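You operate a simulated robot arm through the tools that you are given. There is no shell and no other tool. Be economical: measure what you need, move in short steps, check, and stop when the job is done.

The job below is to be done with a simulated two-armed robot. You get a single attempt, and the scene is never put back.

## Task
Lift the die set on to the rest bars, stone off the burr and oil the spot.
Fine: lift with both hands; stone first, then brush oil from the pad in the green tray on the middle of the top plate with the small oil brush; both tools go back. Set down upright: grey oil stone, brown small oil brush. A coat counts when it lies all over at full strength: go over it till it gets no stronger. What is to be rubbed or washed off counts as gone when no trace of it is left.
Where things are to end (x, y in the base frame): grey two-plate die set within 30 mm of [450, -180].

It is judged by the outcome, as a careful person would: the job done as asked, and still so three seconds after it is handed in. It fails if anything else is knocked over, pushed out of place, dropped, spilled or broken.

## Robot
Two 6-joint arms with two-finger parallel grippers on one trunk, on a base that drives. Base frame: it is fixed to the floor where the robot stands at the start and does not move with it; the origin is under the middle of the robot, x ahead of it, y to its left, z up. Units: mm, degrees, N and s.
The left shoulder is at the start at [60, 187, 1247], the right one opposite. With the tool pointing down near the work surface each hand reaches from about 240 to 620 mm from the robot's upright axis, wherever it stands, measured 20 degrees to its own side. Places, roughly: rest bars [400, -200, 900]. Payload 1.57 kg a hand.
The tool frame of a hand sits at the grasp point between the pads (the TCP): z along the fingers, y along the line on which they close. The tips reach 30 mm beyond it. The gripper opens to 110 mm. The fingers are 24 mm wide and 12 mm thick; the gripper's body (48 by 112 mm) begins 78 mm behind the TCP.
Orientation is that of the tool frame in the base frame, as a unit quaternion [w, x, y, z]. With the fingers straight down and closing along the base's y, the tool's x points along the base's -x, its y along +y and its z along -z.

## Interface
- The arms move only by the tool send_rows. It takes "left_commands", "right_commands" or both (then of equal length, played together; a hand with none holds still); each is a list of rows, each a list of 3 entries, a list of its own where there are three numbers: the shift along the base's x, y, z in units of 200 mm (1.0 is 200 mm), then the turn, a rotation vector about the base's x, y, z in units of 180 degrees (1.0 is 180 degrees), then the closure, from 0 (fully open) to 1 (shut). In form: [[[x, y, z], [ax, ay, az], jaw], ...]. A call has 1 to 12 rows; each row is the pose to reach, as a shift and turn from the pose commanded when the call began. A call with a number of a shift or a turn outside -1 to 1 is refused whole. Each row takes 0.2 s and may step no farther than 50 mm and 8.6 degrees from the row before; otherwise, or with a gripper value out of range, the whole call is refused. A pose out of reach is approached as far as the arm can. The call stops where the force on the tool passes 40 N (or 10 N more than at its start, if that is more) or the arm is blocked; 0.2 s more then pass. The fingers move at their own pace (about 153 mm/s each) and stop on an object; they squeeze with about 38 N. The grip force told is the motor's: it shows also when the fingers shut on nothing. Time passes only in rows, and 0.2 s behind the last, so rows that repeat a pose let the fingers close. It gives the time, the measured TCP pose, the force on the tool (base axes), the opening and the grip force at its end, in the units of the frame above (readings bear some noise), with the torque about the TCP (base axes, N m) and any sound that the robot's microphone picked up, and new pictures: "views" is both (left out), scene, wrist or none (wrist: the cameras of the hands that moved).
- Cameras (640 x 400 px; columns grow to the right, rows downward): "scene" is now at [13.9, -19.4, 1785.6]; the picture's right is [-0.24, -0.97, 0.00], its down [-0.76, 0.19, -0.63] and it looks along [0.61, -0.15, -0.78] (base axes); focal length 262 px, centre (320, 200). "left" rides on the left gripper at [70, -16, -141] in its tool frame; the picture's right is [0.23, 0.97, 0.00], its down [-0.85, 0.20, -0.48] and it looks along [-0.47, 0.11, 0.88] (tool axes); focal length 222 px, centre (320, 200). "right" rides on the right gripper at [70, 16, -141] in its tool frame; the picture's right is [-0.23, 0.97, 0.00], its down [-0.86, -0.20, -0.48] and it looks along [-0.47, -0.11, 0.88] (tool axes); focal length 222 px, centre (320, 200). There is no depth. A picture from a camera that has moved, and an enlarged one, comes with that camera's place and axes in the base frame and with its lens.
- slide_trunk(by): slides the trunk up (or, below 0, down) by that many mm; the arms and the scene camera ride with it, the base frame stays. It gives what a move gives, with no picture.
- steer(legs): drives the robot by 1 to 6 legs, each [ahead, left, turn to the left] in mm, mm and degrees, along the robot's own axes; the way and the turn of a leg run together, so that a leg with both is an arc; at most 1500 mm and 180 degrees a leg. The arms and the cameras ride along, it lands a little off, and it stops where it bumps. It gives what a move gives, and a new picture of the scene camera.
- head_to(pan, tilt): turns the head with the scene camera to pan (to the left, within 86 degrees either way) and tilt (down, from -29 to 69), counted from straight ahead of the robot. It gives what a move gives, and a new picture of the scene camera.
- close_up(camera, box): a new picture of the part [left, top, right, bottom] of that camera's present view, enlarged. It takes no simulated time.
- sign_off(): hands the job in; it is judged then, once.

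Go step by step. Nothing tells you exact positions but the pictures and the camera data: compare them with the known pose of the tool, close in by small moves and look again before you grip or let go. The budget is 120 turns and 260 pictures, counting those below and the enlarged ones. Unless the task says otherwise, let go and move clear before handing in, and close with one line.

The tools are called as name(argument=value, ...) on one line, values as JSON. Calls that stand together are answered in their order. send_rows: Moves the arms, as the interface text tells. Its arguments: {"type":"object","properties":{"left_commands":{"type":"array","items":{"type":"array"}},"right_commands":{"type":"array","items":{"type":"array"}},"views":{"type":"string","enum":["both","scene","wrist","none"]}},"required":[]} The other tools are called the same way: slide_trunk (by) slides the trunk up or down; steer (legs) drives the base; head_to (pan, tilt) turns the head that bears the scene camera; close_up (camera, box) takes an enlarged picture of a part of a camera's view; sign_off () hands the job in.

At the start:

```text
time: 0.0
left_tool_pos: [397.9, 75.5, 1389.0]
left_tcp_rot: [-0.001, 0.001, 1.0, 0.0]
left_ft_force: [0.4, 0.3, -0.4]
left_torque: [-0.02, 0.03, -0.01]
left_gripper_width: 110.3
left_grasp_force: 0.0
right_tool_pos: [429.3, -305.1, 1345.9]
right_tcp_rot: [0.0, 0.0, 1.0, 0.0]
right_ft_force: [-0.2, -0.1, 1.5]
right_torque: [-0.03, 0.02, 0.0]
right_gripper_width: 110.0
right_grasp_force: 0.2
trunk travel left (down, up): [-875.0, 115.0]
robot x, y, heading: [-2.9, -1.5, 0.0]
head pan, tilt: [-14.0, 51.2]
```

scene: 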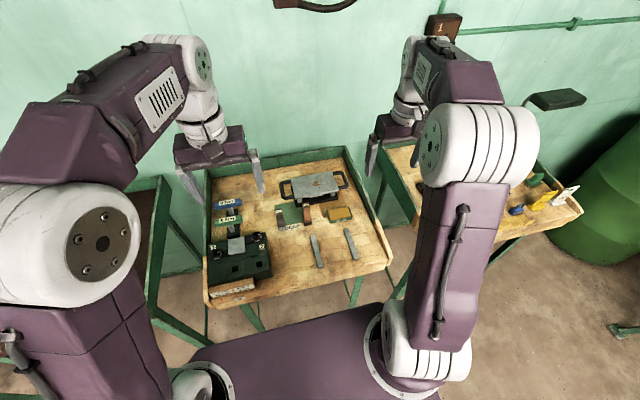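
right: 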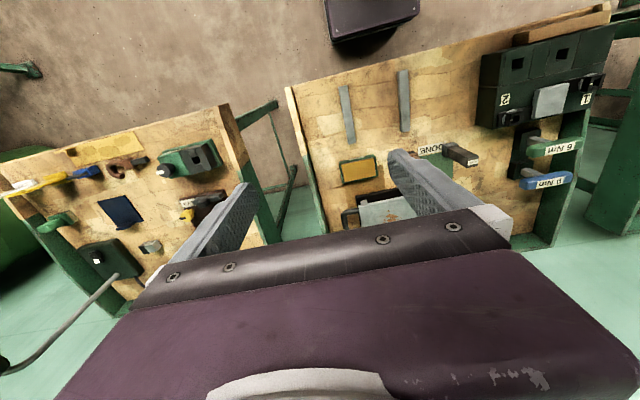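
left: 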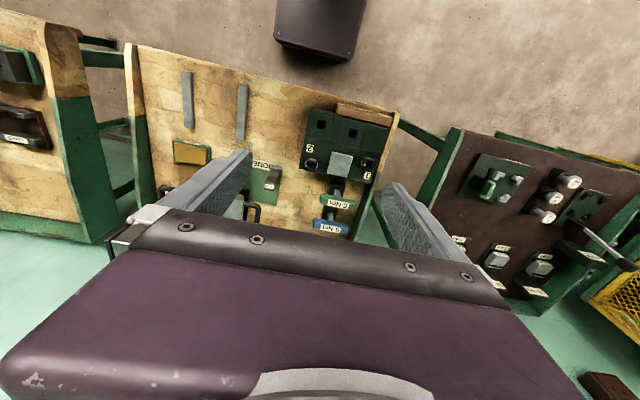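

The bench ahead holds the die set (with loop handles at both ends), two grey rest bars, a green mat with tools and a yellow pad tray. I'll look closer first.

close_up(camera="scene", box=[200, 145, 400, 270])

close_up(camera="scene", box=[265, 160, 365, 223])

close_up(camera="scene", box=[200, 190, 300, 310])

close_up(camera="scene", box=[480, 150, 600, 240])

```text
3.20 times, centred on (300, 208) of scene
camera zoom: at [13.9, -19.4, 1785.6], right [-0.24, -0.97, 0.0], down [-0.76, 0.19, -0.63], along [0.61, -0.15, -0.78], focal length 838 px, centre (384, 176)
```

zoom: 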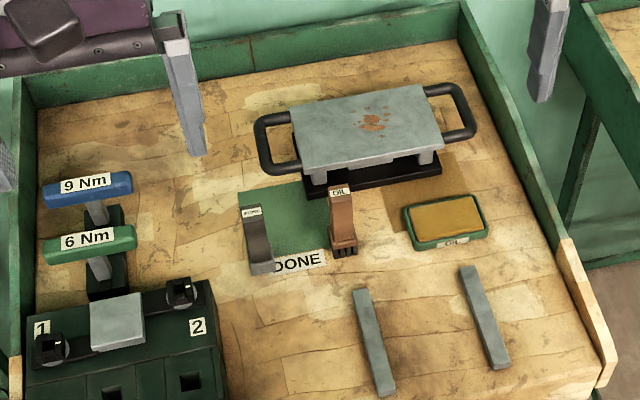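

```text
6.35 times, centred on (315, 192) of scene
camera zoom: at [13.9, -19.4, 1785.6], right [-0.24, -0.97, 0.0], down [-0.76, 0.19, -0.63], along [0.61, -0.15, -0.78], focal length 1663 px, centre (352, 254)
```

zoom: 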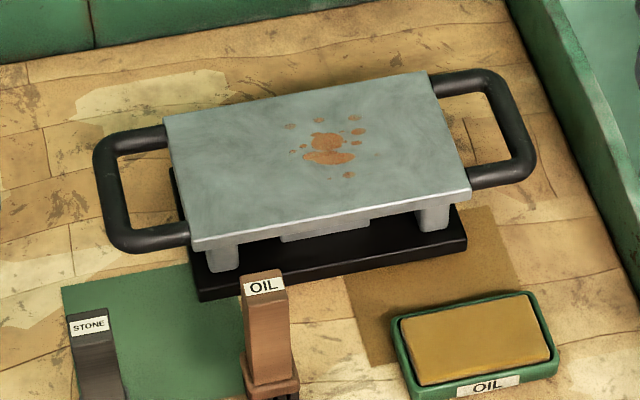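

```text
3.33 times, centred on (250, 250) of scene
camera zoom: at [13.9, -19.4, 1785.6], right [-0.24, -0.97, 0.0], down [-0.76, 0.19, -0.63], along [0.61, -0.15, -0.78], focal length 873 px, centre (553, 33)
```

zoom: 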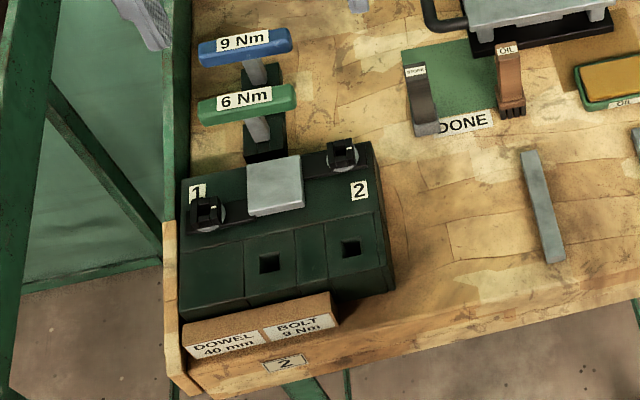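

```text
4.44 times, centred on (540, 195) of scene
camera zoom: at [13.9, -19.4, 1785.6], right [-0.24, -0.97, 0.0], down [-0.76, 0.19, -0.63], along [0.61, -0.15, -0.78], focal length 1164 px, centre (-658, 222)
```

zoom: 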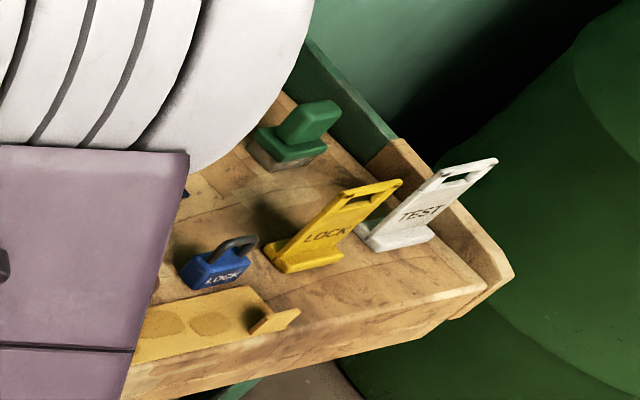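

The brown patch on the top plate seems to be the burr; stone and brush stand on the green DONE mat. The die set is at about x=750, beyond reach, so I check the room for driving forward.

head_to(pan=0, tilt=69)

```text
time: 0.8
left_tool_pos: [399.1, 75.1, 1389.4]
left_tcp_rot: [0.0, 0.0, 1.0, 0.0]
left_ft_force: [-0.5, -0.4, -0.1]
left_torque: [0.03, -0.02, 0.01]
left_gripper_width: 110.3
left_grasp_force: 0.0
right_tool_pos: [427.8, -306.1, 1345.4]
right_tcp_rot: [0.0, 0.0, 1.0, 0.0]
right_ft_force: [-1.0, -0.2, -0.8]
right_torque: [0.02, 0.01, 0.02]
right_gripper_width: 110.2
right_grasp_force: 0.1
trunk travel left (down, up): [-875.0, 115.0]
robot x, y, heading: [2.5, -1.4, -0.2]
head pan, tilt: [0.0, 68.8]
camera scene: at [-3.8, -1.1, 1765.4], right [0.0, -1.0, 0.0], down [-0.93, 0.0, -0.36], along [0.36, 0.0, -0.93], focal length 262 px, centre (320, 200)
```

scene: 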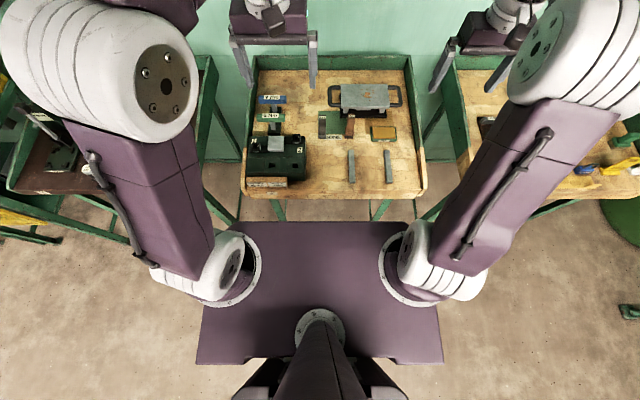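

The table front edge is about x=350 and the robot's deck front about x=156. I drive right to centre on the die set and carefully forward.

steer(legs=[[0, -178, 0], [100, 0, 0]])

```text
time: 3.0
left_tool_pos: [493.0, -104.8, 1390.3]
left_tcp_rot: [0.003, 0.001, 1.0, 0.0]
left_ft_force: [0.1, 0.5, 0.9]
left_torque: [-0.01, -0.05, -0.02]
left_gripper_width: 109.7
left_grasp_force: 0.2
right_tool_pos: [521.8, -484.9, 1348.3]
right_tcp_rot: [0.002, 0.003, 1.0, 0.0]
right_ft_force: [0.2, -0.3, -0.2]
right_torque: [0.0, -0.06, 0.01]
right_gripper_width: 110.0
right_grasp_force: 0.1
trunk travel left (down, up): [-875.0, 115.0]
robot x, y, heading: [100.5, -173.4, -0.0]
head pan, tilt: [0.0, 68.8]
camera scene: at [88.3, -179.5, 1765.3], right [0.0, -1.0, 0.0], down [-0.93, 0.0, -0.37], along [0.37, 0.0, -0.93], focal length 262 px, centre (320, 200)
```

scene: 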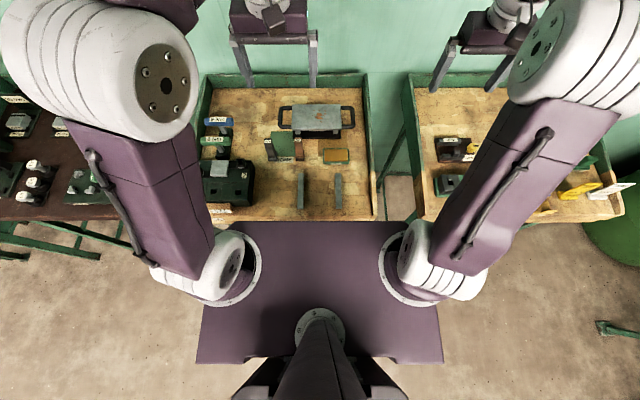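

No bump. I measure from this view.

close_up(camera="scene", box=[200, 70, 400, 225])

close_up(camera="scene", box=[260, 90, 370, 170])

```text
2.58 times, centred on (300, 148) of scene
camera zoom: at [88.3, -179.5, 1765.3], right [0.0, -1.0, 0.0], down [-0.93, 0.0, -0.37], along [0.37, 0.0, -0.93], focal length 676 px, centre (372, 336)
```

zoom: 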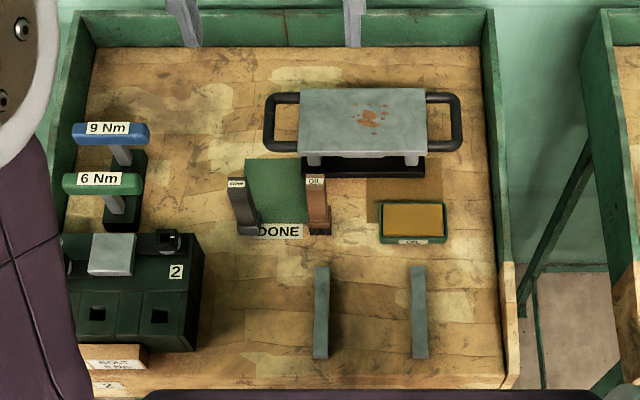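

```text
5.00 times, centred on (315, 130) of scene
camera zoom: at [88.3, -179.5, 1765.3], right [0.0, -1.0, 0.0], down [-0.93, 0.0, -0.37], along [0.37, 0.0, -0.93], focal length 1310 px, centre (345, 550)
```

zoom: 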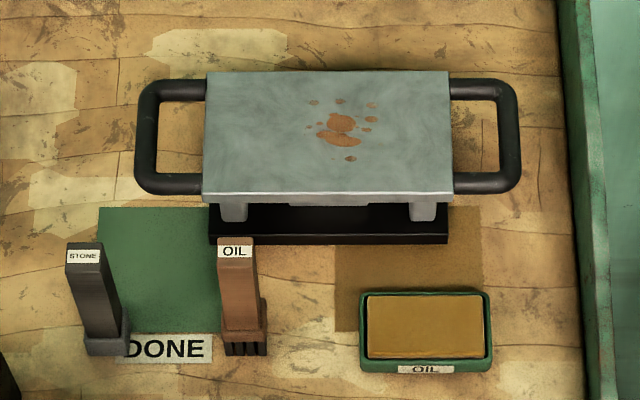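

The die's plate centre is about (690,-167) with top near z≈1010, handles at y≈-41 and -293. Driving 55 mm closer and then bringing the hands over the handles.

steer(legs=[[55, 0, 0]])

send_rows(left_commands=[[[0.18, 0.08, -0.2], [0, 0, 0], 0.3], [[0.36, 0.16, -0.4], [0, 0, 0], 0.67], [[0.54, 0.24, -0.6], [0, 0, 0], 0.67], [[0.71, 0.32, -0.8], [0, 0, 0], 0.67], [[0.71, 0.32, -1.0], [0, 0, 0], 0.67], [[0.71, 0.32, -1.0], [0, 0, 0], 0.67]], right_commands=[[[0.1, 0.2, -0.1], [0, 0, 0], 0.3], [[0.2, 0.4, -0.2], [0, 0, 0], 0.67], [[0.3, 0.6, -0.35], [0, 0, 0], 0.67], [[0.4, 0.8, -0.5], [0, 0, 0], 0.67], [[0.5, 0.96, -0.65], [0, 0, 0], 0.67], [[0.57, 0.96, -0.8], [0, 0, 0], 0.67]])

```text
time: 4.0
left_tool_pos: [545.4, -104.8, 1392.0]
left_tcp_rot: [0.005, 0.002, 1.0, 0.0]
left_ft_force: [0.0, -0.5, 1.1]
left_torque: [-0.02, -0.08, -0.01]
left_gripper_width: 109.9
left_grasp_force: 0.1
right_tool_pos: [574.1, -487.2, 1349.6]
right_tcp_rot: [0.003, 0.003, 1.0, 0.0]
right_ft_force: [-0.1, 0.2, 0.1]
right_torque: [-0.03, -0.07, -0.01]
right_gripper_width: 110.0
right_grasp_force: 0.0
trunk travel left (down, up): [-875.0, 115.0]
robot x, y, heading: [157.6, -177.2, -0.4]
head pan, tilt: [0.0, 68.8]
camera scene: at [139.6, -180.7, 1765.3], right [0.0, -1.0, 0.0], down [-0.93, 0.0, -0.37], along [0.37, 0.0, -0.93], focal length 262 px, centre (320, 200)
```

scene: 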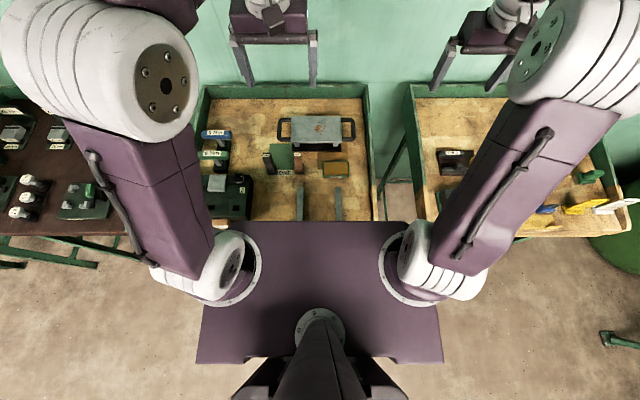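

```text
refused: row 1 steps farther than a row can; nothing moved
```

The steps were slightly too long; I resend with shorter ones.

send_rows(left_commands=[[[0.12, 0.05, -0.14], [0, 0, 0], 0.3], [[0.24, 0.11, -0.28], [0, 0, 0], 0.67], [[0.36, 0.16, -0.42], [0, 0, 0], 0.67], [[0.48, 0.22, -0.56], [0, 0, 0], 0.67], [[0.6, 0.27, -0.7], [0, 0, 0], 0.67], [[0.71, 0.32, -0.84], [0, 0, 0], 0.67], [[0.71, 0.32, -1.0], [0, 0, 0], 0.67], [[0.71, 0.32, -1.0], [0, 0, 0], 0.67]], right_commands=[[[0.08, 0.14, -0.1], [0, 0, 0], 0.3], [[0.16, 0.28, -0.2], [0, 0, 0], 0.67], [[0.24, 0.42, -0.3], [0, 0, 0], 0.67], [[0.32, 0.56, -0.4], [0, 0, 0], 0.67], [[0.4, 0.7, -0.5], [0, 0, 0], 0.67], [[0.48, 0.84, -0.6], [0, 0, 0], 0.67], [[0.57, 0.96, -0.7], [0, 0, 0], 0.67], [[0.57, 0.96, -0.8], [0, 0, 0], 0.67]])

```text
time: 5.8
left_tool_pos: [696.0, -43.3, 1189.2]
left_tcp_rot: [0.001, 0.003, 1.0, 0.001]
left_ft_force: [-0.3, -0.5, 0.6]
left_torque: [-0.01, 0.0, 0.02]
left_gripper_width: 36.2
left_grasp_force: 0.1
right_tool_pos: [696.1, -296.1, 1186.8]
right_tcp_rot: [0.001, 0.003, 1.0, 0.001]
right_ft_force: [0.2, -0.5, 0.3]
right_torque: [0.03, -0.02, 0.04]
right_gripper_width: 36.6
right_grasp_force: 0.0
trunk travel left (down, up): [-875.0, 115.0]
robot x, y, heading: [156.6, -180.1, -0.2]
head pan, tilt: [0.0, 68.8]
camera scene: at [151.0, -181.0, 1765.3], right [0.0, -1.0, 0.0], down [-0.93, 0.0, -0.36], along [0.36, 0.0, -0.93], focal length 262 px, centre (320, 200)
camera right: at [626.4, -279.4, 1329.8], right [0.23, 0.97, 0.0], down [0.85, -0.2, 0.48], along [0.47, -0.11, -0.88], focal length 222 px, centre (320, 200)
camera left: at [626.2, -58.1, 1332.7], right [-0.22, 0.97, 0.0], down [0.86, 0.2, 0.48], along [0.47, 0.11, -0.88], focal length 222 px, centre (320, 200)
```

scene: 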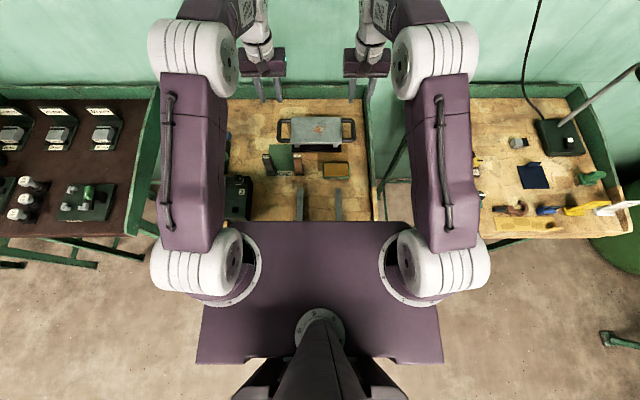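
right: 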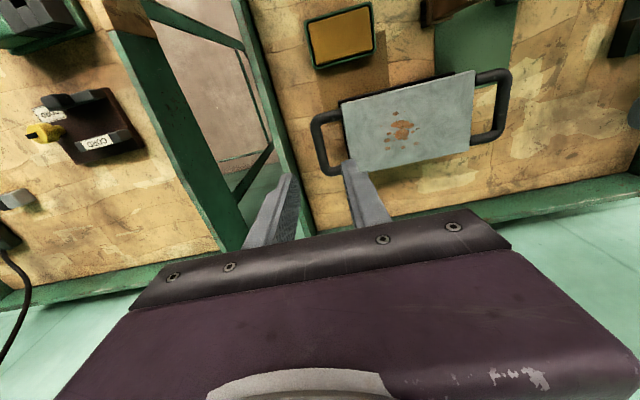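
left: 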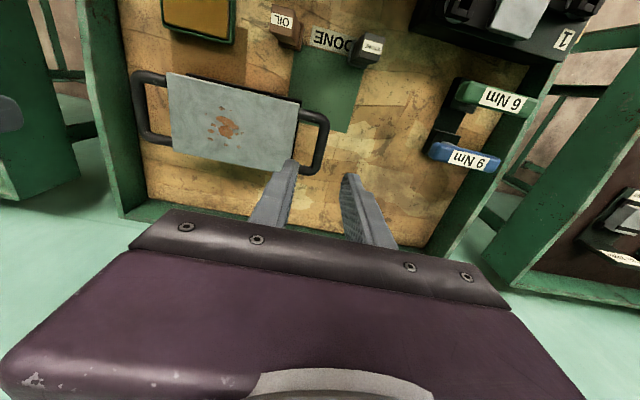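

By wrist stereo the top plate is at about z≈995, handles near (716,-37) and (716,-298), z≈985. Lowering to tip clearance just above the handles.

send_rows(left_commands=[[[0.1, 0.03, -0.2], [0, 0, 0], 0.67], [[0.1, 0.03, -0.4], [0, 0, 0], 0.67], [[0.1, 0.03, -0.6], [0, 0, 0], 0.67], [[0.1, 0.03, -0.72], [0, 0, 0], 0.67], [[0.1, 0.03, -0.72], [0, 0, 0], 0.67]], right_commands=[[[0.1, -0.01, -0.2], [0, 0, 0], 0.67], [[0.1, -0.01, -0.4], [0, 0, 0], 0.67], [[0.1, -0.01, -0.6], [0, 0, 0], 0.67], [[0.1, -0.01, -0.71], [0, 0, 0], 0.67], [[0.1, -0.01, -0.71], [0, 0, 0], 0.67]])

close_up(camera="left", box=[120, 60, 440, 260])

close_up(camera="right", box=[200, 60, 520, 260])

```text
time: 7.0
left_tool_pos: [717.0, -37.0, 1044.8]
left_tcp_rot: [0.0, 0.002, 1.0, 0.0]
left_ft_force: [-0.7, 0.1, -0.2]
left_torque: [0.03, 0.0, -0.05]
left_gripper_width: 35.9
left_grasp_force: 0.0
right_tool_pos: [717.3, -297.5, 1044.8]
right_tcp_rot: [0.0, 0.003, 1.0, 0.0]
right_ft_force: [-0.2, 1.6, -0.1]
right_torque: [0.01, -0.01, 0.01]
right_gripper_width: 36.0
right_grasp_force: 0.0
trunk travel left (down, up): [-875.0, 115.0]
robot x, y, heading: [153.9, -180.7, -0.2]
head pan, tilt: [0.0, 68.8]
camera scene: at [151.5, -180.5, 1765.3], right [0.0, -1.0, 0.0], down [-0.93, 0.0, -0.36], along [0.36, 0.0, -0.93], focal length 262 px, centre (320, 200)
camera right: at [648.0, -280.3, 1187.5], right [0.23, 0.97, 0.0], down [0.85, -0.2, 0.48], along [0.47, -0.11, -0.88], focal length 222 px, centre (320, 200)
camera left: at [647.1, -51.6, 1187.0], right [-0.22, 0.97, 0.0], down [0.86, 0.2, 0.48], along [0.47, 0.11, -0.88], focal length 222 px, centre (320, 200)
```

scene: 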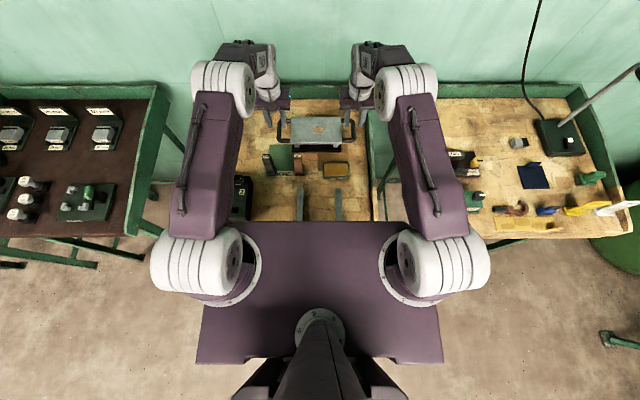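
right: 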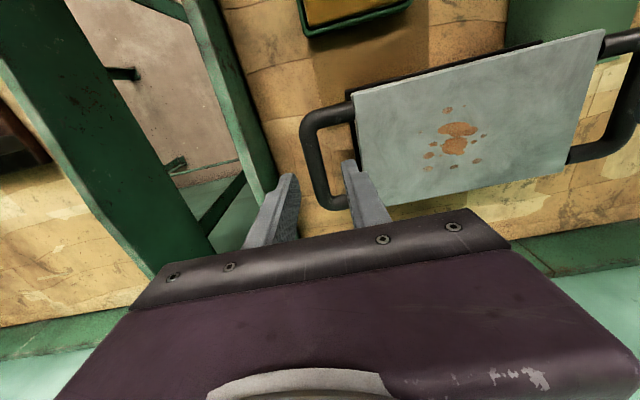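
left: 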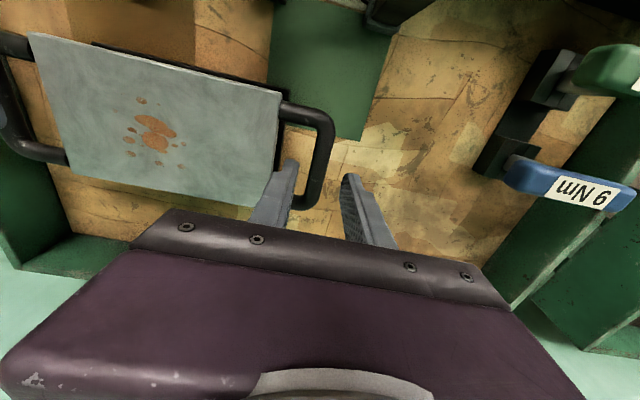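

```text
2.00 times, centred on (280, 160) of left
camera zoom: at [647.1, -51.6, 1187.0], right [-0.22, 0.97, 0.0], down [0.86, 0.2, 0.48], along [0.47, 0.11, -0.88], focal length 444 px, centre (400, 280)
```

zoom: 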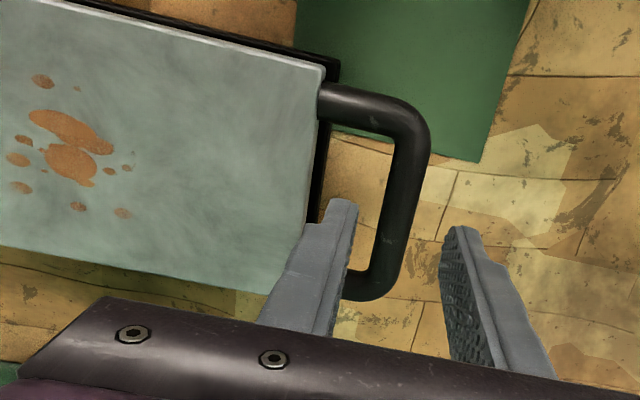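

```text
2.00 times, centred on (360, 160) of right
camera zoom: at [648.0, -280.3, 1187.5], right [0.23, 0.97, 0.0], down [0.85, -0.2, 0.48], along [0.47, -0.11, -0.88], focal length 444 px, centre (240, 280)
```

zoom: 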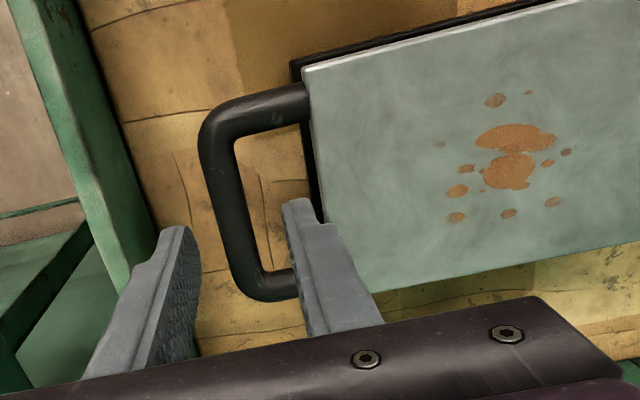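

Handles lie between the fingers in both views. Lowering the last 55 mm with a slight y correction on the right.

send_rows(left_commands=[[[0, 0.007, -0.08], [0, 0, 0], 0.67], [[0, 0.007, -0.16], [0, 0, 0], 0.67], [[0, 0.007, -0.24], [0, 0, 0], 0.67], [[0, 0.007, -0.28], [0, 0, 0], 0.67]], right_commands=[[[0, -0.018, -0.08], [0, 0, 0], 0.67], [[0, -0.018, -0.16], [0, 0, 0], 0.67], [[0, -0.018, -0.24], [0, 0, 0], 0.67], [[0, -0.018, -0.28], [0, 0, 0], 0.67]], views="wrist")

close_up(camera="left", box=[200, 60, 440, 210])

close_up(camera="right", box=[200, 60, 440, 210])

```text
time: 8.0
left_tool_pos: [717.7, -34.4, 988.1]
left_tcp_rot: [0.0, 0.002, 1.0, 0.0]
left_ft_force: [0.7, 0.8, -0.2]
left_torque: [0.02, -0.01, 0.01]
left_gripper_width: 36.5
left_grasp_force: 0.2
right_tool_pos: [717.0, -300.2, 987.8]
right_tcp_rot: [0.0, 0.003, 1.0, 0.0]
right_ft_force: [0.1, -0.5, 0.1]
right_torque: [-0.02, 0.06, 0.02]
right_gripper_width: 36.2
right_grasp_force: 0.1
trunk travel left (down, up): [-875.0, 115.0]
robot x, y, heading: [156.5, -182.3, -0.3]
head pan, tilt: [0.0, 68.8]
camera right: at [648.5, -283.9, 1131.0], right [0.23, 0.97, 0.0], down [0.85, -0.2, 0.48], along [0.47, -0.11, -0.88], focal length 222 px, centre (320, 200)
camera left: at [648.5, -50.0, 1132.0], right [-0.22, 0.97, 0.0], down [0.86, 0.2, 0.48], along [0.47, 0.11, -0.88], focal length 222 px, centre (320, 200)
```

right: 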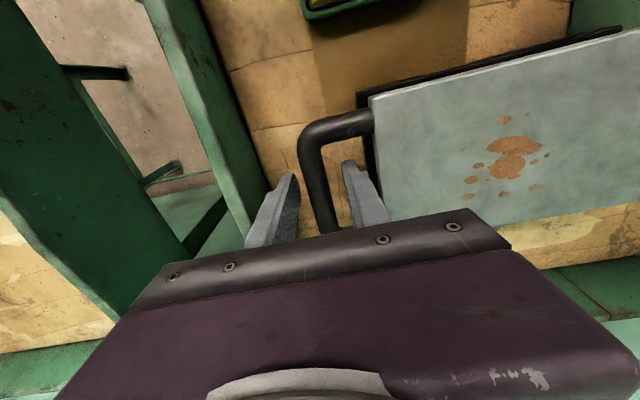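
left: 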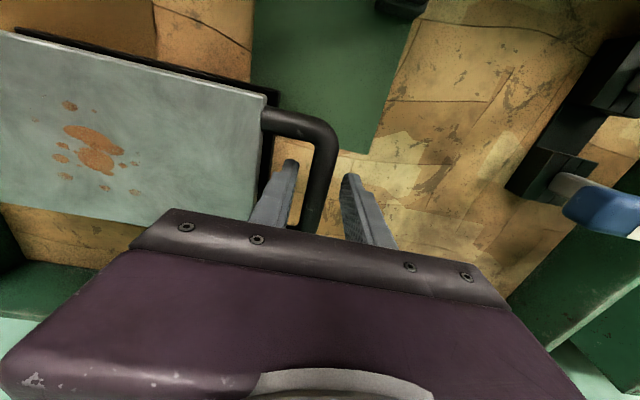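

```text
2.67 times, centred on (320, 135) of left
camera zoom: at [648.5, -50.0, 1132.0], right [-0.22, 0.97, 0.0], down [0.86, 0.2, 0.48], along [0.47, 0.11, -0.88], focal length 592 px, centre (320, 373)
```

zoom: 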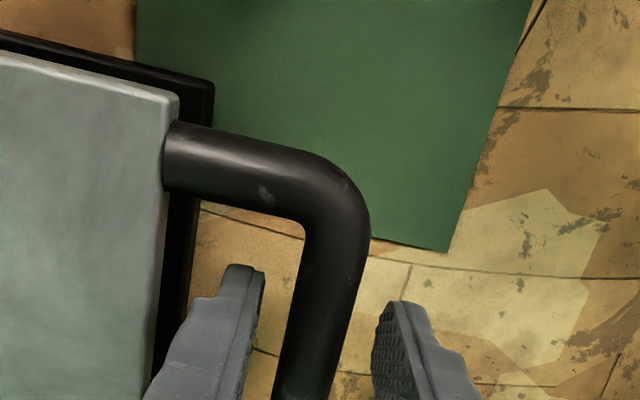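

```text
2.67 times, centred on (320, 135) of right
camera zoom: at [648.5, -283.9, 1131.0], right [0.23, 0.97, 0.0], down [0.85, -0.2, 0.48], along [0.47, -0.11, -0.88], focal length 592 px, centre (320, 373)
```

zoom: 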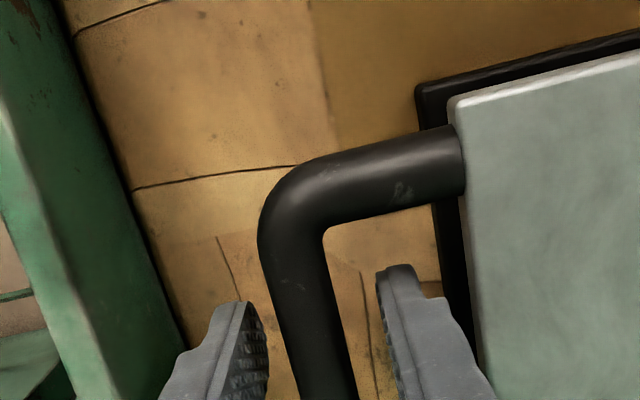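

Both bars lie between the pads at TCP height. Closing both hands.

send_rows(left_commands=[[[0, 0, -0.01], [0, 0, 0], 0.8], [[0, 0, -0.01], [0, 0, 0], 0.9], [[0, 0, -0.01], [0, 0, 0], 1], [[0, 0, -0.01], [0, 0, 0], 1]], right_commands=[[[0, 0, -0.01], [0, 0, 0], 0.8], [[0, 0, -0.01], [0, 0, 0], 0.9], [[0, 0, -0.01], [0, 0, 0], 1], [[0, 0, -0.01], [0, 0, 0], 1]], views="wrist")

```text
time: 9.0
left_tool_pos: [716.8, -36.4, 988.7]
left_tcp_rot: [0.001, 0.003, 1.0, 0.0]
left_ft_force: [4.0, -34.4, 0.1]
left_torque: [-0.04, 0.03, -0.67]
left_gripper_width: 15.9
left_grasp_force: 31.3
right_tool_pos: [716.7, -300.0, 987.6]
right_tcp_rot: [0.001, 0.002, 1.0, 0.001]
right_ft_force: [-4.0, 25.5, 2.7]
right_torque: [-0.05, 0.01, 0.81]
right_gripper_width: 16.0
right_grasp_force: 31.8
trunk travel left (down, up): [-875.0, 115.0]
robot x, y, heading: [156.0, -180.1, -0.5]
head pan, tilt: [0.0, 68.8]
camera right: at [647.9, -283.8, 1129.9], right [0.23, 0.97, 0.0], down [0.85, -0.2, 0.48], along [0.47, -0.11, -0.88], focal length 222 px, centre (320, 200)
camera left: at [647.7, -52.8, 1130.9], right [-0.22, 0.98, 0.0], down [0.85, 0.2, 0.48], along [0.47, 0.11, -0.88], focal length 222 px, centre (320, 200)
```

right: 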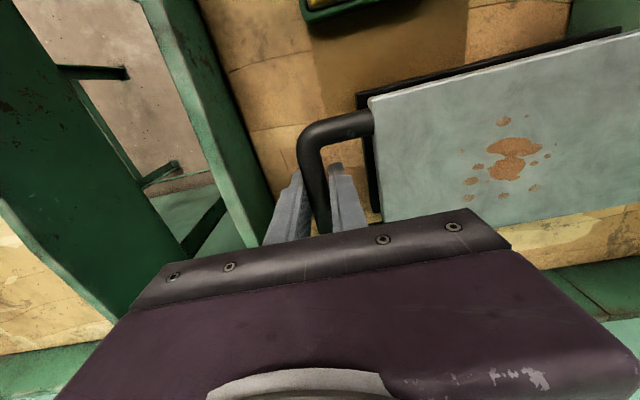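
left: 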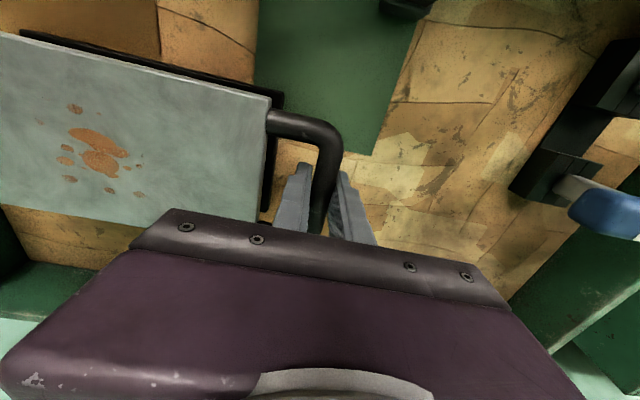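

Gripped, with some internal stretch between the hands. I relax it by moving both hands inward 1.5 mm, then lift a little.

send_rows(left_commands=[[[0, -0.008, 0], [0, 0, 0], 1], [[0, -0.008, 0.02], [0, 0, 0], 1], [[0, -0.008, 0.05], [0, 0, 0], 1], [[0, -0.008, 0.1], [0, 0, 0], 1], [[0, -0.008, 0.1], [0, 0, 0], 1]], right_commands=[[[0, 0.008, 0], [0, 0, 0], 1], [[0, 0.008, 0.02], [0, 0, 0], 1], [[0, 0.008, 0.05], [0, 0, 0], 1], [[0, 0.008, 0.1], [0, 0, 0], 1], [[0, 0.008, 0.1], [0, 0, 0], 1]], views="both")

```text
time: 10.2
left_tool_pos: [715.4, -35.0, 1009.1]
left_tcp_rot: [0.001, 0.001, 1.0, 0.0]
left_ft_force: [-2.0, -13.7, 6.3]
left_torque: [-0.23, 0.33, -0.05]
left_gripper_width: 15.1
left_grasp_force: 31.5
right_tool_pos: [714.3, -298.1, 1009.4]
right_tcp_rot: [0.001, 0.001, 1.0, 0.0]
right_ft_force: [-2.7, 11.8, 3.7]
right_torque: [0.29, 0.34, 0.94]
right_gripper_width: 15.7
right_grasp_force: 31.4
trunk travel left (down, up): [-875.0, 115.0]
robot x, y, heading: [153.7, -181.1, -0.0]
head pan, tilt: [0.0, 68.8]
camera scene: at [148.3, -179.7, 1765.8], right [0.0, -1.0, 0.0], down [-0.93, 0.0, -0.36], along [0.36, 0.0, -0.93], focal length 262 px, centre (320, 200)
camera right: at [645.7, -281.8, 1151.2], right [0.23, 0.97, 0.0], down [0.85, -0.2, 0.48], along [0.47, -0.11, -0.88], focal length 222 px, centre (320, 200)
camera left: at [645.1, -51.6, 1152.1], right [-0.22, 0.97, 0.0], down [0.85, 0.2, 0.48], along [0.47, 0.11, -0.88], focal length 222 px, centre (320, 200)
```

scene: 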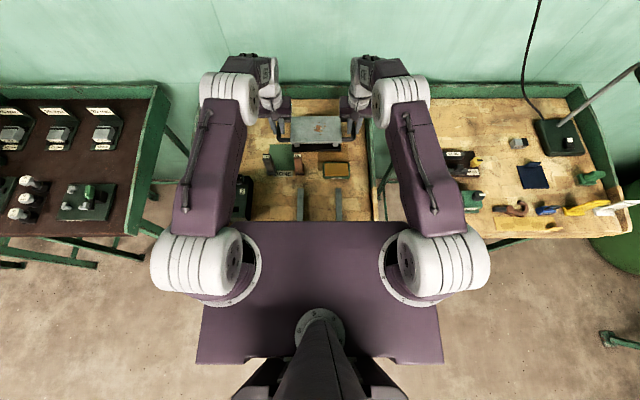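
right: 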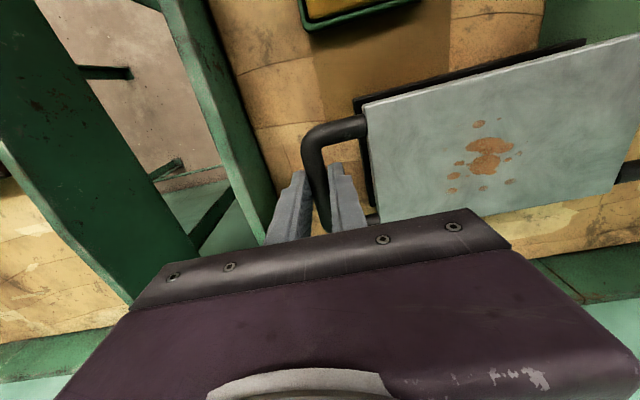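
left: 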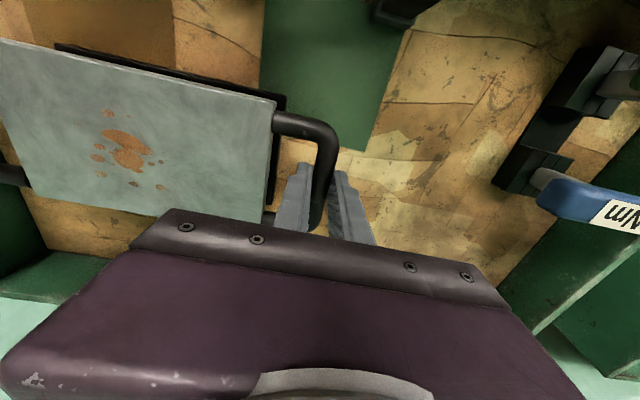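

Stereo suggests the plate may not have risen with the hands (still z≈995). I check closely for slip.

close_up(camera="left", box=[200, 60, 440, 260])

close_up(camera="scene", box=[260, 95, 370, 170])

```text
2.00 times, centred on (320, 160) of left
camera zoom: at [645.1, -51.6, 1152.1], right [-0.22, 0.97, 0.0], down [0.85, 0.2, 0.48], along [0.47, 0.11, -0.88], focal length 444 px, centre (320, 280)
```

zoom: 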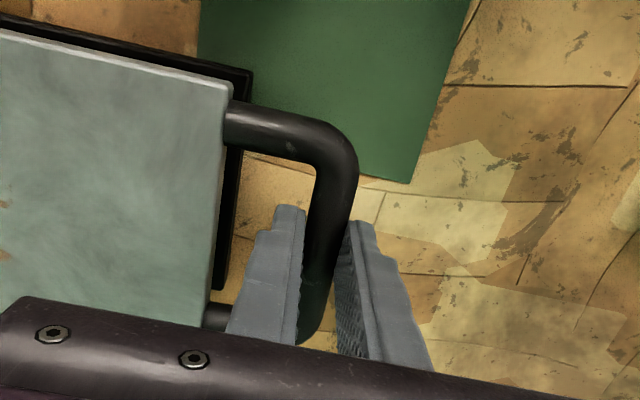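

```text
5.33 times, centred on (315, 132) of scene
camera zoom: at [148.3, -179.7, 1765.8], right [0.0, -1.0, 0.0], down [-0.93, 0.0, -0.36], along [0.36, 0.0, -0.93], focal length 1397 px, centre (347, 560)
```

zoom: 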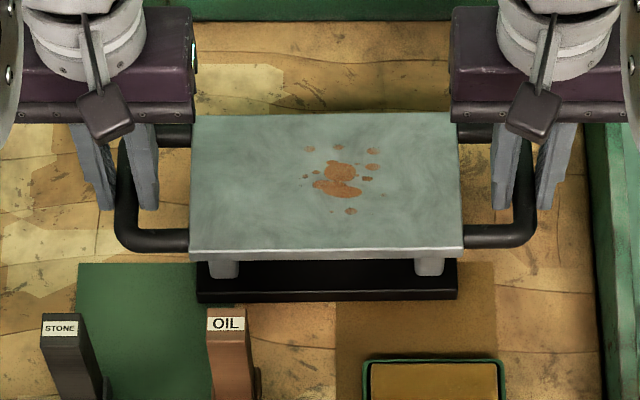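

The hands slipped up along the bars; the die is still on the bench. I reopen slightly, go lower and regrip with no internal tension.

send_rows(left_commands=[[[0, 0, 0], [0, 0, 0], 0.74], [[0, 0, 0], [0, 0, 0], 0.74], [[0, 0, -0.07], [0, 0, 0], 0.74], [[0, 0, -0.14], [0, 0, 0], 0.74], [[0, 0, -0.14], [0, 0, 0], 0.74]], right_commands=[[[0, 0, 0], [0, 0, 0], 0.74], [[0, 0, 0], [0, 0, 0], 0.74], [[0, 0, -0.07], [0, 0, 0], 0.74], [[0, 0, -0.14], [0, 0, 0], 0.74], [[0, 0, -0.14], [0, 0, 0], 0.74]], views="wrist")

close_up(camera="left", box=[240, 90, 400, 250])

close_up(camera="right", box=[240, 90, 400, 250])

```text
time: 11.4
left_tool_pos: [717.0, -35.1, 980.4]
left_tcp_rot: [0.0, 0.002, 1.0, 0.0]
left_ft_force: [0.0, -0.2, 0.5]
left_torque: [-0.02, -0.01, 0.02]
left_gripper_width: 28.4
left_grasp_force: 0.1
right_tool_pos: [717.1, -299.8, 978.2]
right_tcp_rot: [0.001, 0.002, 1.0, 0.0]
right_ft_force: [-0.3, 1.0, -0.1]
right_torque: [-0.03, -0.02, -0.03]
right_gripper_width: 28.7
right_grasp_force: 0.1
trunk travel left (down, up): [-875.0, 115.0]
robot x, y, heading: [154.7, -180.5, -0.1]
head pan, tilt: [0.0, 68.8]
camera right: at [647.1, -283.4, 1120.9], right [0.23, 0.97, 0.0], down [0.85, -0.2, 0.48], along [0.47, -0.11, -0.88], focal length 222 px, centre (320, 200)
camera left: at [646.6, -50.7, 1122.1], right [-0.22, 0.97, 0.0], down [0.86, 0.2, 0.48], along [0.47, 0.11, -0.88], focal length 222 px, centre (320, 200)
```

right: 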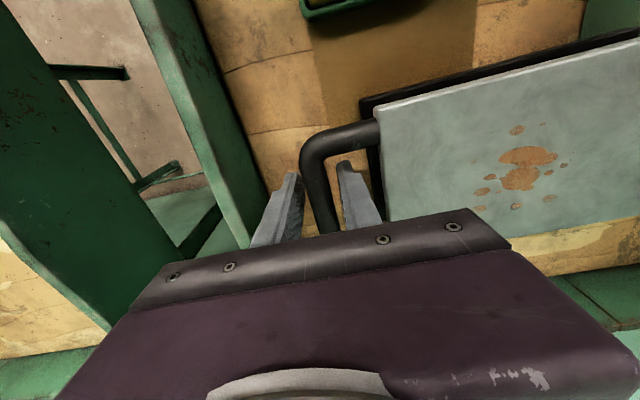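
left: 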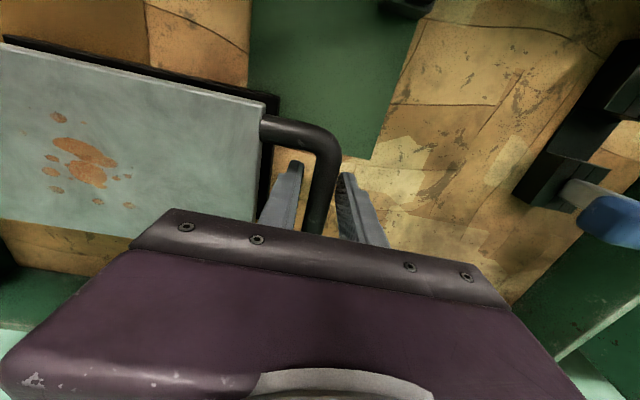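

```text
2.50 times, centred on (320, 170) of left
camera zoom: at [646.6, -50.7, 1122.1], right [-0.22, 0.97, 0.0], down [0.86, 0.2, 0.48], along [0.47, 0.11, -0.88], focal length 555 px, centre (320, 275)
```

zoom: 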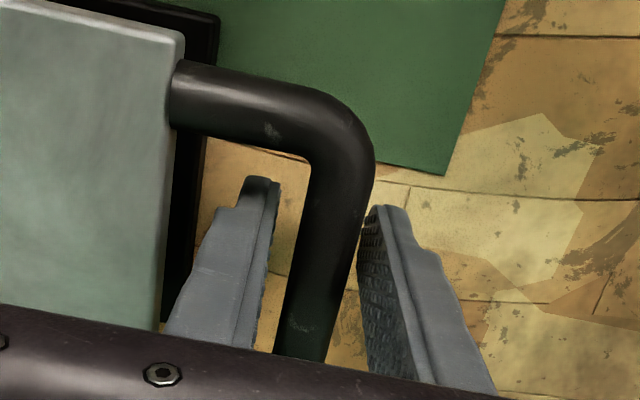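

```text
2.50 times, centred on (320, 170) of right
camera zoom: at [647.1, -283.4, 1120.9], right [0.23, 0.97, 0.0], down [0.85, -0.2, 0.48], along [0.47, -0.11, -0.88], focal length 555 px, centre (320, 275)
```

zoom: 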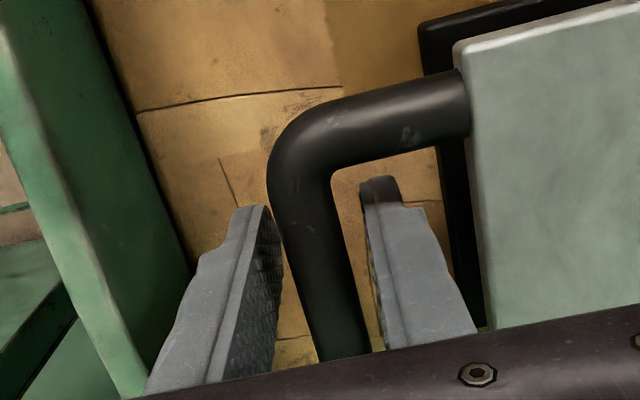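

In the close-ups each bar sits nearer the outer finger, so hands should go outward a bit. I adjust by 2.5 mm and close, then read forces.

send_rows(left_commands=[[[0, 0.0125, 0], [0, 0, 0], 0.74], [[0, 0.0125, 0], [0, 0, 0], 0.85], [[0, 0.0125, 0], [0, 0, 0], 1], [[0, 0.0125, 0], [0, 0, 0], 1]], right_commands=[[[0, -0.0125, 0], [0, 0, 0], 0.74], [[0, -0.0125, 0], [0, 0, 0], 0.85], [[0, -0.0125, 0], [0, 0, 0], 1], [[0, -0.0125, 0], [0, 0, 0], 1]], views="none")

send_rows(left_commands=[[[0, 0, 0.01], [0, 0, 0], 1], [[0, 0, 0.02], [0, 0, 0], 1], [[0, 0, 0.02], [0, 0, 0], 1]], right_commands=[[[0, 0, 0.01], [0, 0, 0], 1], [[0, 0, 0.02], [0, 0, 0], 1], [[0, 0, 0.02], [0, 0, 0], 1]], views="none")

```text
time: 12.5
left_tool_pos: [716.5, -37.2, 978.2]
left_tcp_rot: [0.0, 0.002, 1.0, -0.001]
left_ft_force: [1.8, -0.2, 0.3]
left_torque: [0.03, 0.24, -0.02]
left_gripper_width: 16.0
left_grasp_force: 31.6
right_tool_pos: [715.9, -299.0, 977.0]
right_tcp_rot: [0.0, 0.0, 1.0, 0.002]
right_ft_force: [-0.8, 0.4, 0.0]
right_torque: [-0.07, -0.05, 0.85]
right_gripper_width: 16.5
right_grasp_force: 31.8
trunk travel left (down, up): [-875.0, 115.0]
robot x, y, heading: [153.1, -181.1, -0.2]
head pan, tilt: [0.0, 68.8]
stopped in row 4 (left hand): the force on the tool passed its limit at 41 N (the readings are from after the stop); the commanded pose is now the measured one
```

```text
time: 13.3
left_tool_pos: [719.1, -35.6, 981.1]
left_tcp_rot: [-0.001, 0.003, 1.0, -0.001]
left_ft_force: [2.2, 1.4, -12.4]
left_torque: [-0.03, 0.02, -0.07]
left_gripper_width: 16.0
left_grasp_force: 31.3
right_tool_pos: [717.6, -298.9, 979.9]
right_tcp_rot: [-0.001, 0.0, 1.0, 0.002]
right_ft_force: [-3.0, -1.8, -11.6]
right_torque: [0.0, 0.03, 0.78]
right_gripper_width: 15.8
right_grasp_force: 31.3
trunk travel left (down, up): [-875.0, 115.0]
robot x, y, heading: [157.8, -175.1, -0.2]
head pan, tilt: [0.0, 68.8]
```

Now there is no side tension and each hand bears about 12 N. I lift a bit more slowly.

send_rows(left_commands=[[[0, 0, 0.01], [0, 0, 0], 1], [[0, 0, 0.02], [0, 0, 0], 1], [[0, 0, 0.03], [0, 0, 0], 1], [[0, 0, 0.04], [0, 0, 0], 1], [[0, 0, 0.05], [0, 0, 0], 1], [[0, 0, 0.06], [0, 0, 0], 1], [[0, 0, 0.06], [0, 0, 0], 1]], right_commands=[[[0, 0, 0.01], [0, 0, 0], 1], [[0, 0, 0.02], [0, 0, 0], 1], [[0, 0, 0.03], [0, 0, 0], 1], [[0, 0, 0.04], [0, 0, 0], 1], [[0, 0, 0.05], [0, 0, 0], 1], [[0, 0, 0.06], [0, 0, 0], 1], [[0, 0, 0.06], [0, 0, 0], 1]], views="wrist")

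close_up(camera="scene", box=[260, 95, 370, 170])

```text
time: 14.9
left_tool_pos: [719.9, -36.4, 993.0]
left_tcp_rot: [-0.001, 0.002, 1.0, -0.002]
left_ft_force: [2.8, -2.1, -11.0]
left_torque: [-0.05, -0.07, -0.01]
left_gripper_width: 15.5
left_grasp_force: 31.5
right_tool_pos: [718.7, -298.2, 993.7]
right_tcp_rot: [-0.001, 0.001, 1.0, 0.001]
right_ft_force: [-4.1, 1.8, -12.3]
right_torque: [-0.06, 0.16, 0.76]
right_gripper_width: 16.2
right_grasp_force: 32.2
trunk travel left (down, up): [-875.0, 115.0]
robot x, y, heading: [156.5, -176.3, -0.0]
head pan, tilt: [0.0, 68.8]
camera right: at [650.4, -282.5, 1135.9], right [0.23, 0.97, 0.0], down [0.86, -0.2, 0.48], along [0.46, -0.11, -0.88], focal length 222 px, centre (320, 200)
camera left: at [650.2, -51.0, 1135.8], right [-0.22, 0.97, 0.0], down [0.86, 0.2, 0.48], along [0.47, 0.1, -0.88], focal length 222 px, centre (320, 200)
```

right: 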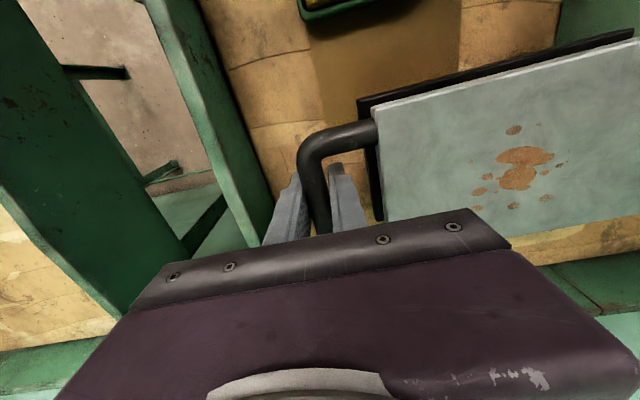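
left: 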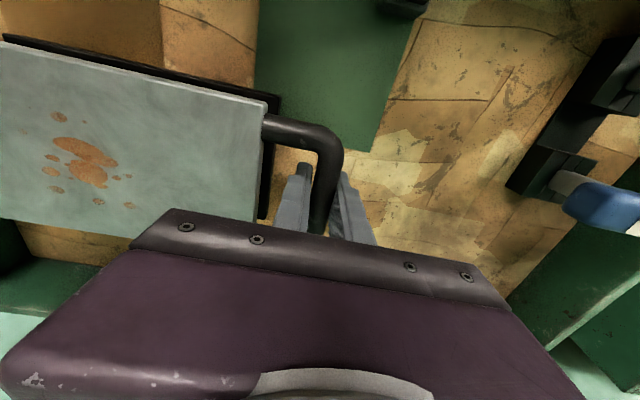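

```text
5.33 times, centred on (315, 132) of scene
camera zoom: at [156.6, -180.3, 1765.3], right [0.0, -1.0, 0.0], down [-0.93, 0.0, -0.36], along [0.36, 0.0, -0.93], focal length 1397 px, centre (347, 560)
```

zoom: 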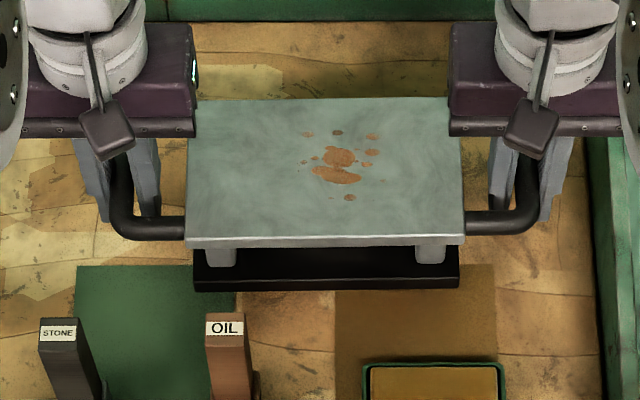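

The die is truly lifted now (fixed in the wrist views). Raising it about 160 mm to clear the stone and brush.

send_rows(left_commands=[[[0, 0, 0.03], [0, 0, 0], 1], [[0, 0, 0.08], [0, 0, 0], 1], [[0, 0, 0.15], [0, 0, 0], 1], [[0, 0, 0.23], [0, 0, 0], 1], [[0, 0, 0.31], [0, 0, 0], 1], [[0, 0, 0.39], [0, 0, 0], 1], [[0, 0, 0.47], [0, 0, 0], 1], [[0, 0, 0.55], [0, 0, 0], 1], [[0, 0, 0.63], [0, 0, 0], 1], [[0, 0, 0.7], [0, 0, 0], 1], [[0, 0, 0.75], [0, 0, 0], 1], [[0, 0, 0.78], [0, 0, 0], 1]], right_commands=[[[0, 0, 0.03], [0, 0, 0], 1], [[0, 0, 0.08], [0, 0, 0], 1], [[0, 0, 0.15], [0, 0, 0], 1], [[0, 0, 0.23], [0, 0, 0], 1], [[0, 0, 0.31], [0, 0, 0], 1], [[0, 0, 0.39], [0, 0, 0], 1], [[0, 0, 0.47], [0, 0, 0], 1], [[0, 0, 0.55], [0, 0, 0], 1], [[0, 0, 0.63], [0, 0, 0], 1], [[0, 0, 0.7], [0, 0, 0], 1], [[0, 0, 0.75], [0, 0, 0], 1], [[0, 0, 0.78], [0, 0, 0], 1]])

```text
time: 17.5
left_tool_pos: [720.4, -36.1, 1149.8]
left_tcp_rot: [-0.001, 0.002, 1.0, -0.002]
left_ft_force: [3.6, -5.8, -11.7]
left_torque: [0.06, 0.38, -0.05]
left_gripper_width: 15.9
left_grasp_force: 31.2
right_tool_pos: [719.9, -298.9, 1149.2]
right_tcp_rot: [-0.001, 0.0, 1.0, 0.001]
right_ft_force: [-3.2, 6.5, -11.1]
right_torque: [-0.01, -0.28, 0.8]
right_gripper_width: 16.3
right_grasp_force: 31.6
trunk travel left (down, up): [-875.0, 115.0]
robot x, y, heading: [156.0, -180.0, -0.5]
head pan, tilt: [0.0, 68.8]
camera scene: at [156.1, -180.3, 1765.3], right [0.0, -1.0, 0.0], down [-0.93, 0.0, -0.36], along [0.36, 0.0, -0.93], focal length 262 px, centre (320, 200)
camera right: at [650.5, -282.9, 1291.9], right [0.23, 0.97, 0.0], down [0.86, -0.2, 0.48], along [0.46, -0.11, -0.88], focal length 222 px, centre (320, 200)
camera left: at [650.6, -51.4, 1293.2], right [-0.22, 0.97, 0.0], down [0.86, 0.2, 0.48], along [0.47, 0.1, -0.88], focal length 222 px, centre (320, 200)
```

scene: 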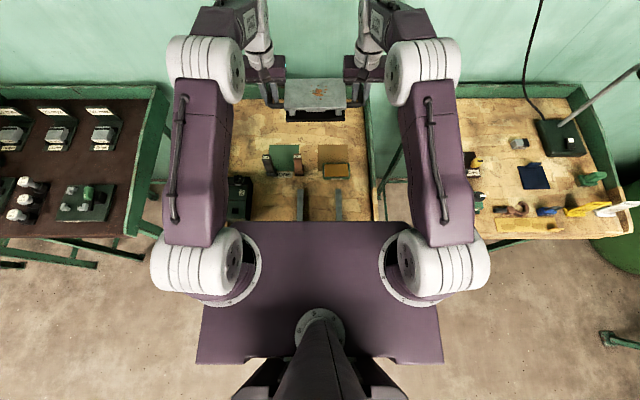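
right: 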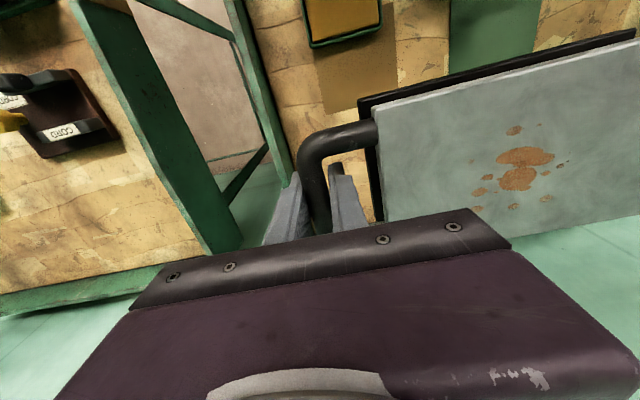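
left: 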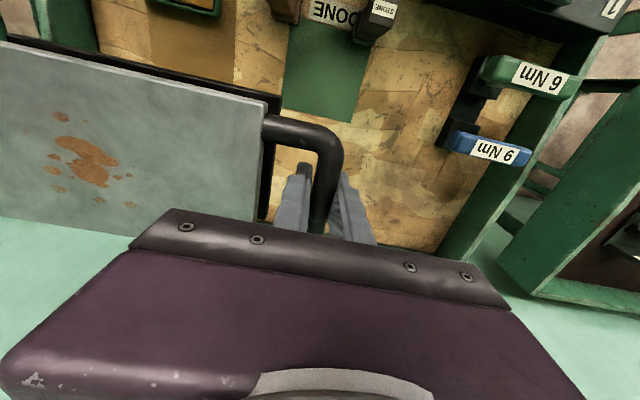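

Steady. From here I take a clear picture of the tools, tray and bars for measuring.

close_up(camera="scene", box=[230, 130, 370, 225])

close_up(camera="left", box=[200, 0, 460, 130])

```text
4.21 times, centred on (300, 178) of scene
camera zoom: at [156.1, -180.3, 1765.3], right [0.0, -1.0, 0.0], down [-0.93, 0.0, -0.36], along [0.36, 0.0, -0.93], focal length 1103 px, centre (404, 295)
```

zoom: 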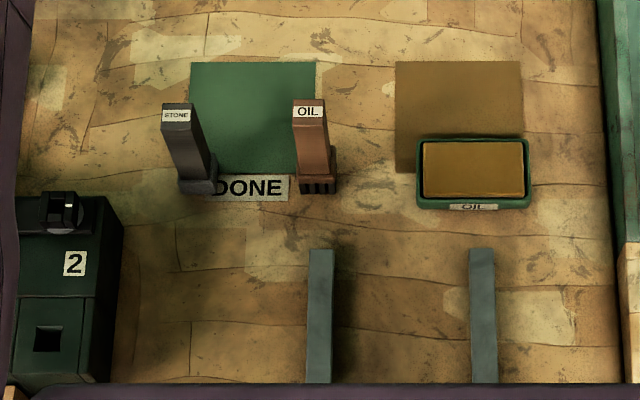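

```text
2.46 times, centred on (330, 65) of left
camera zoom: at [650.6, -51.4, 1293.2], right [-0.22, 0.97, 0.0], down [0.86, 0.2, 0.48], along [0.47, 0.1, -0.88], focal length 547 px, centre (295, 532)
```

zoom: 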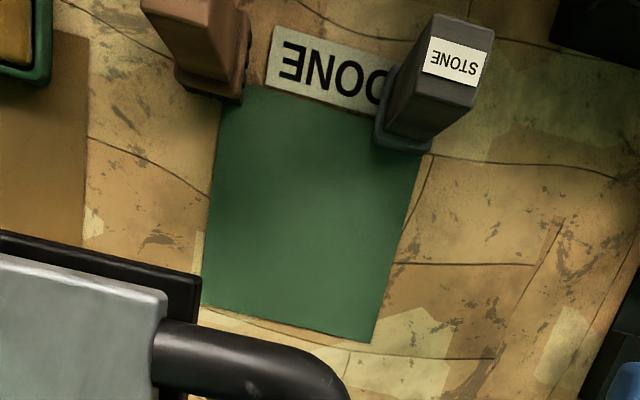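

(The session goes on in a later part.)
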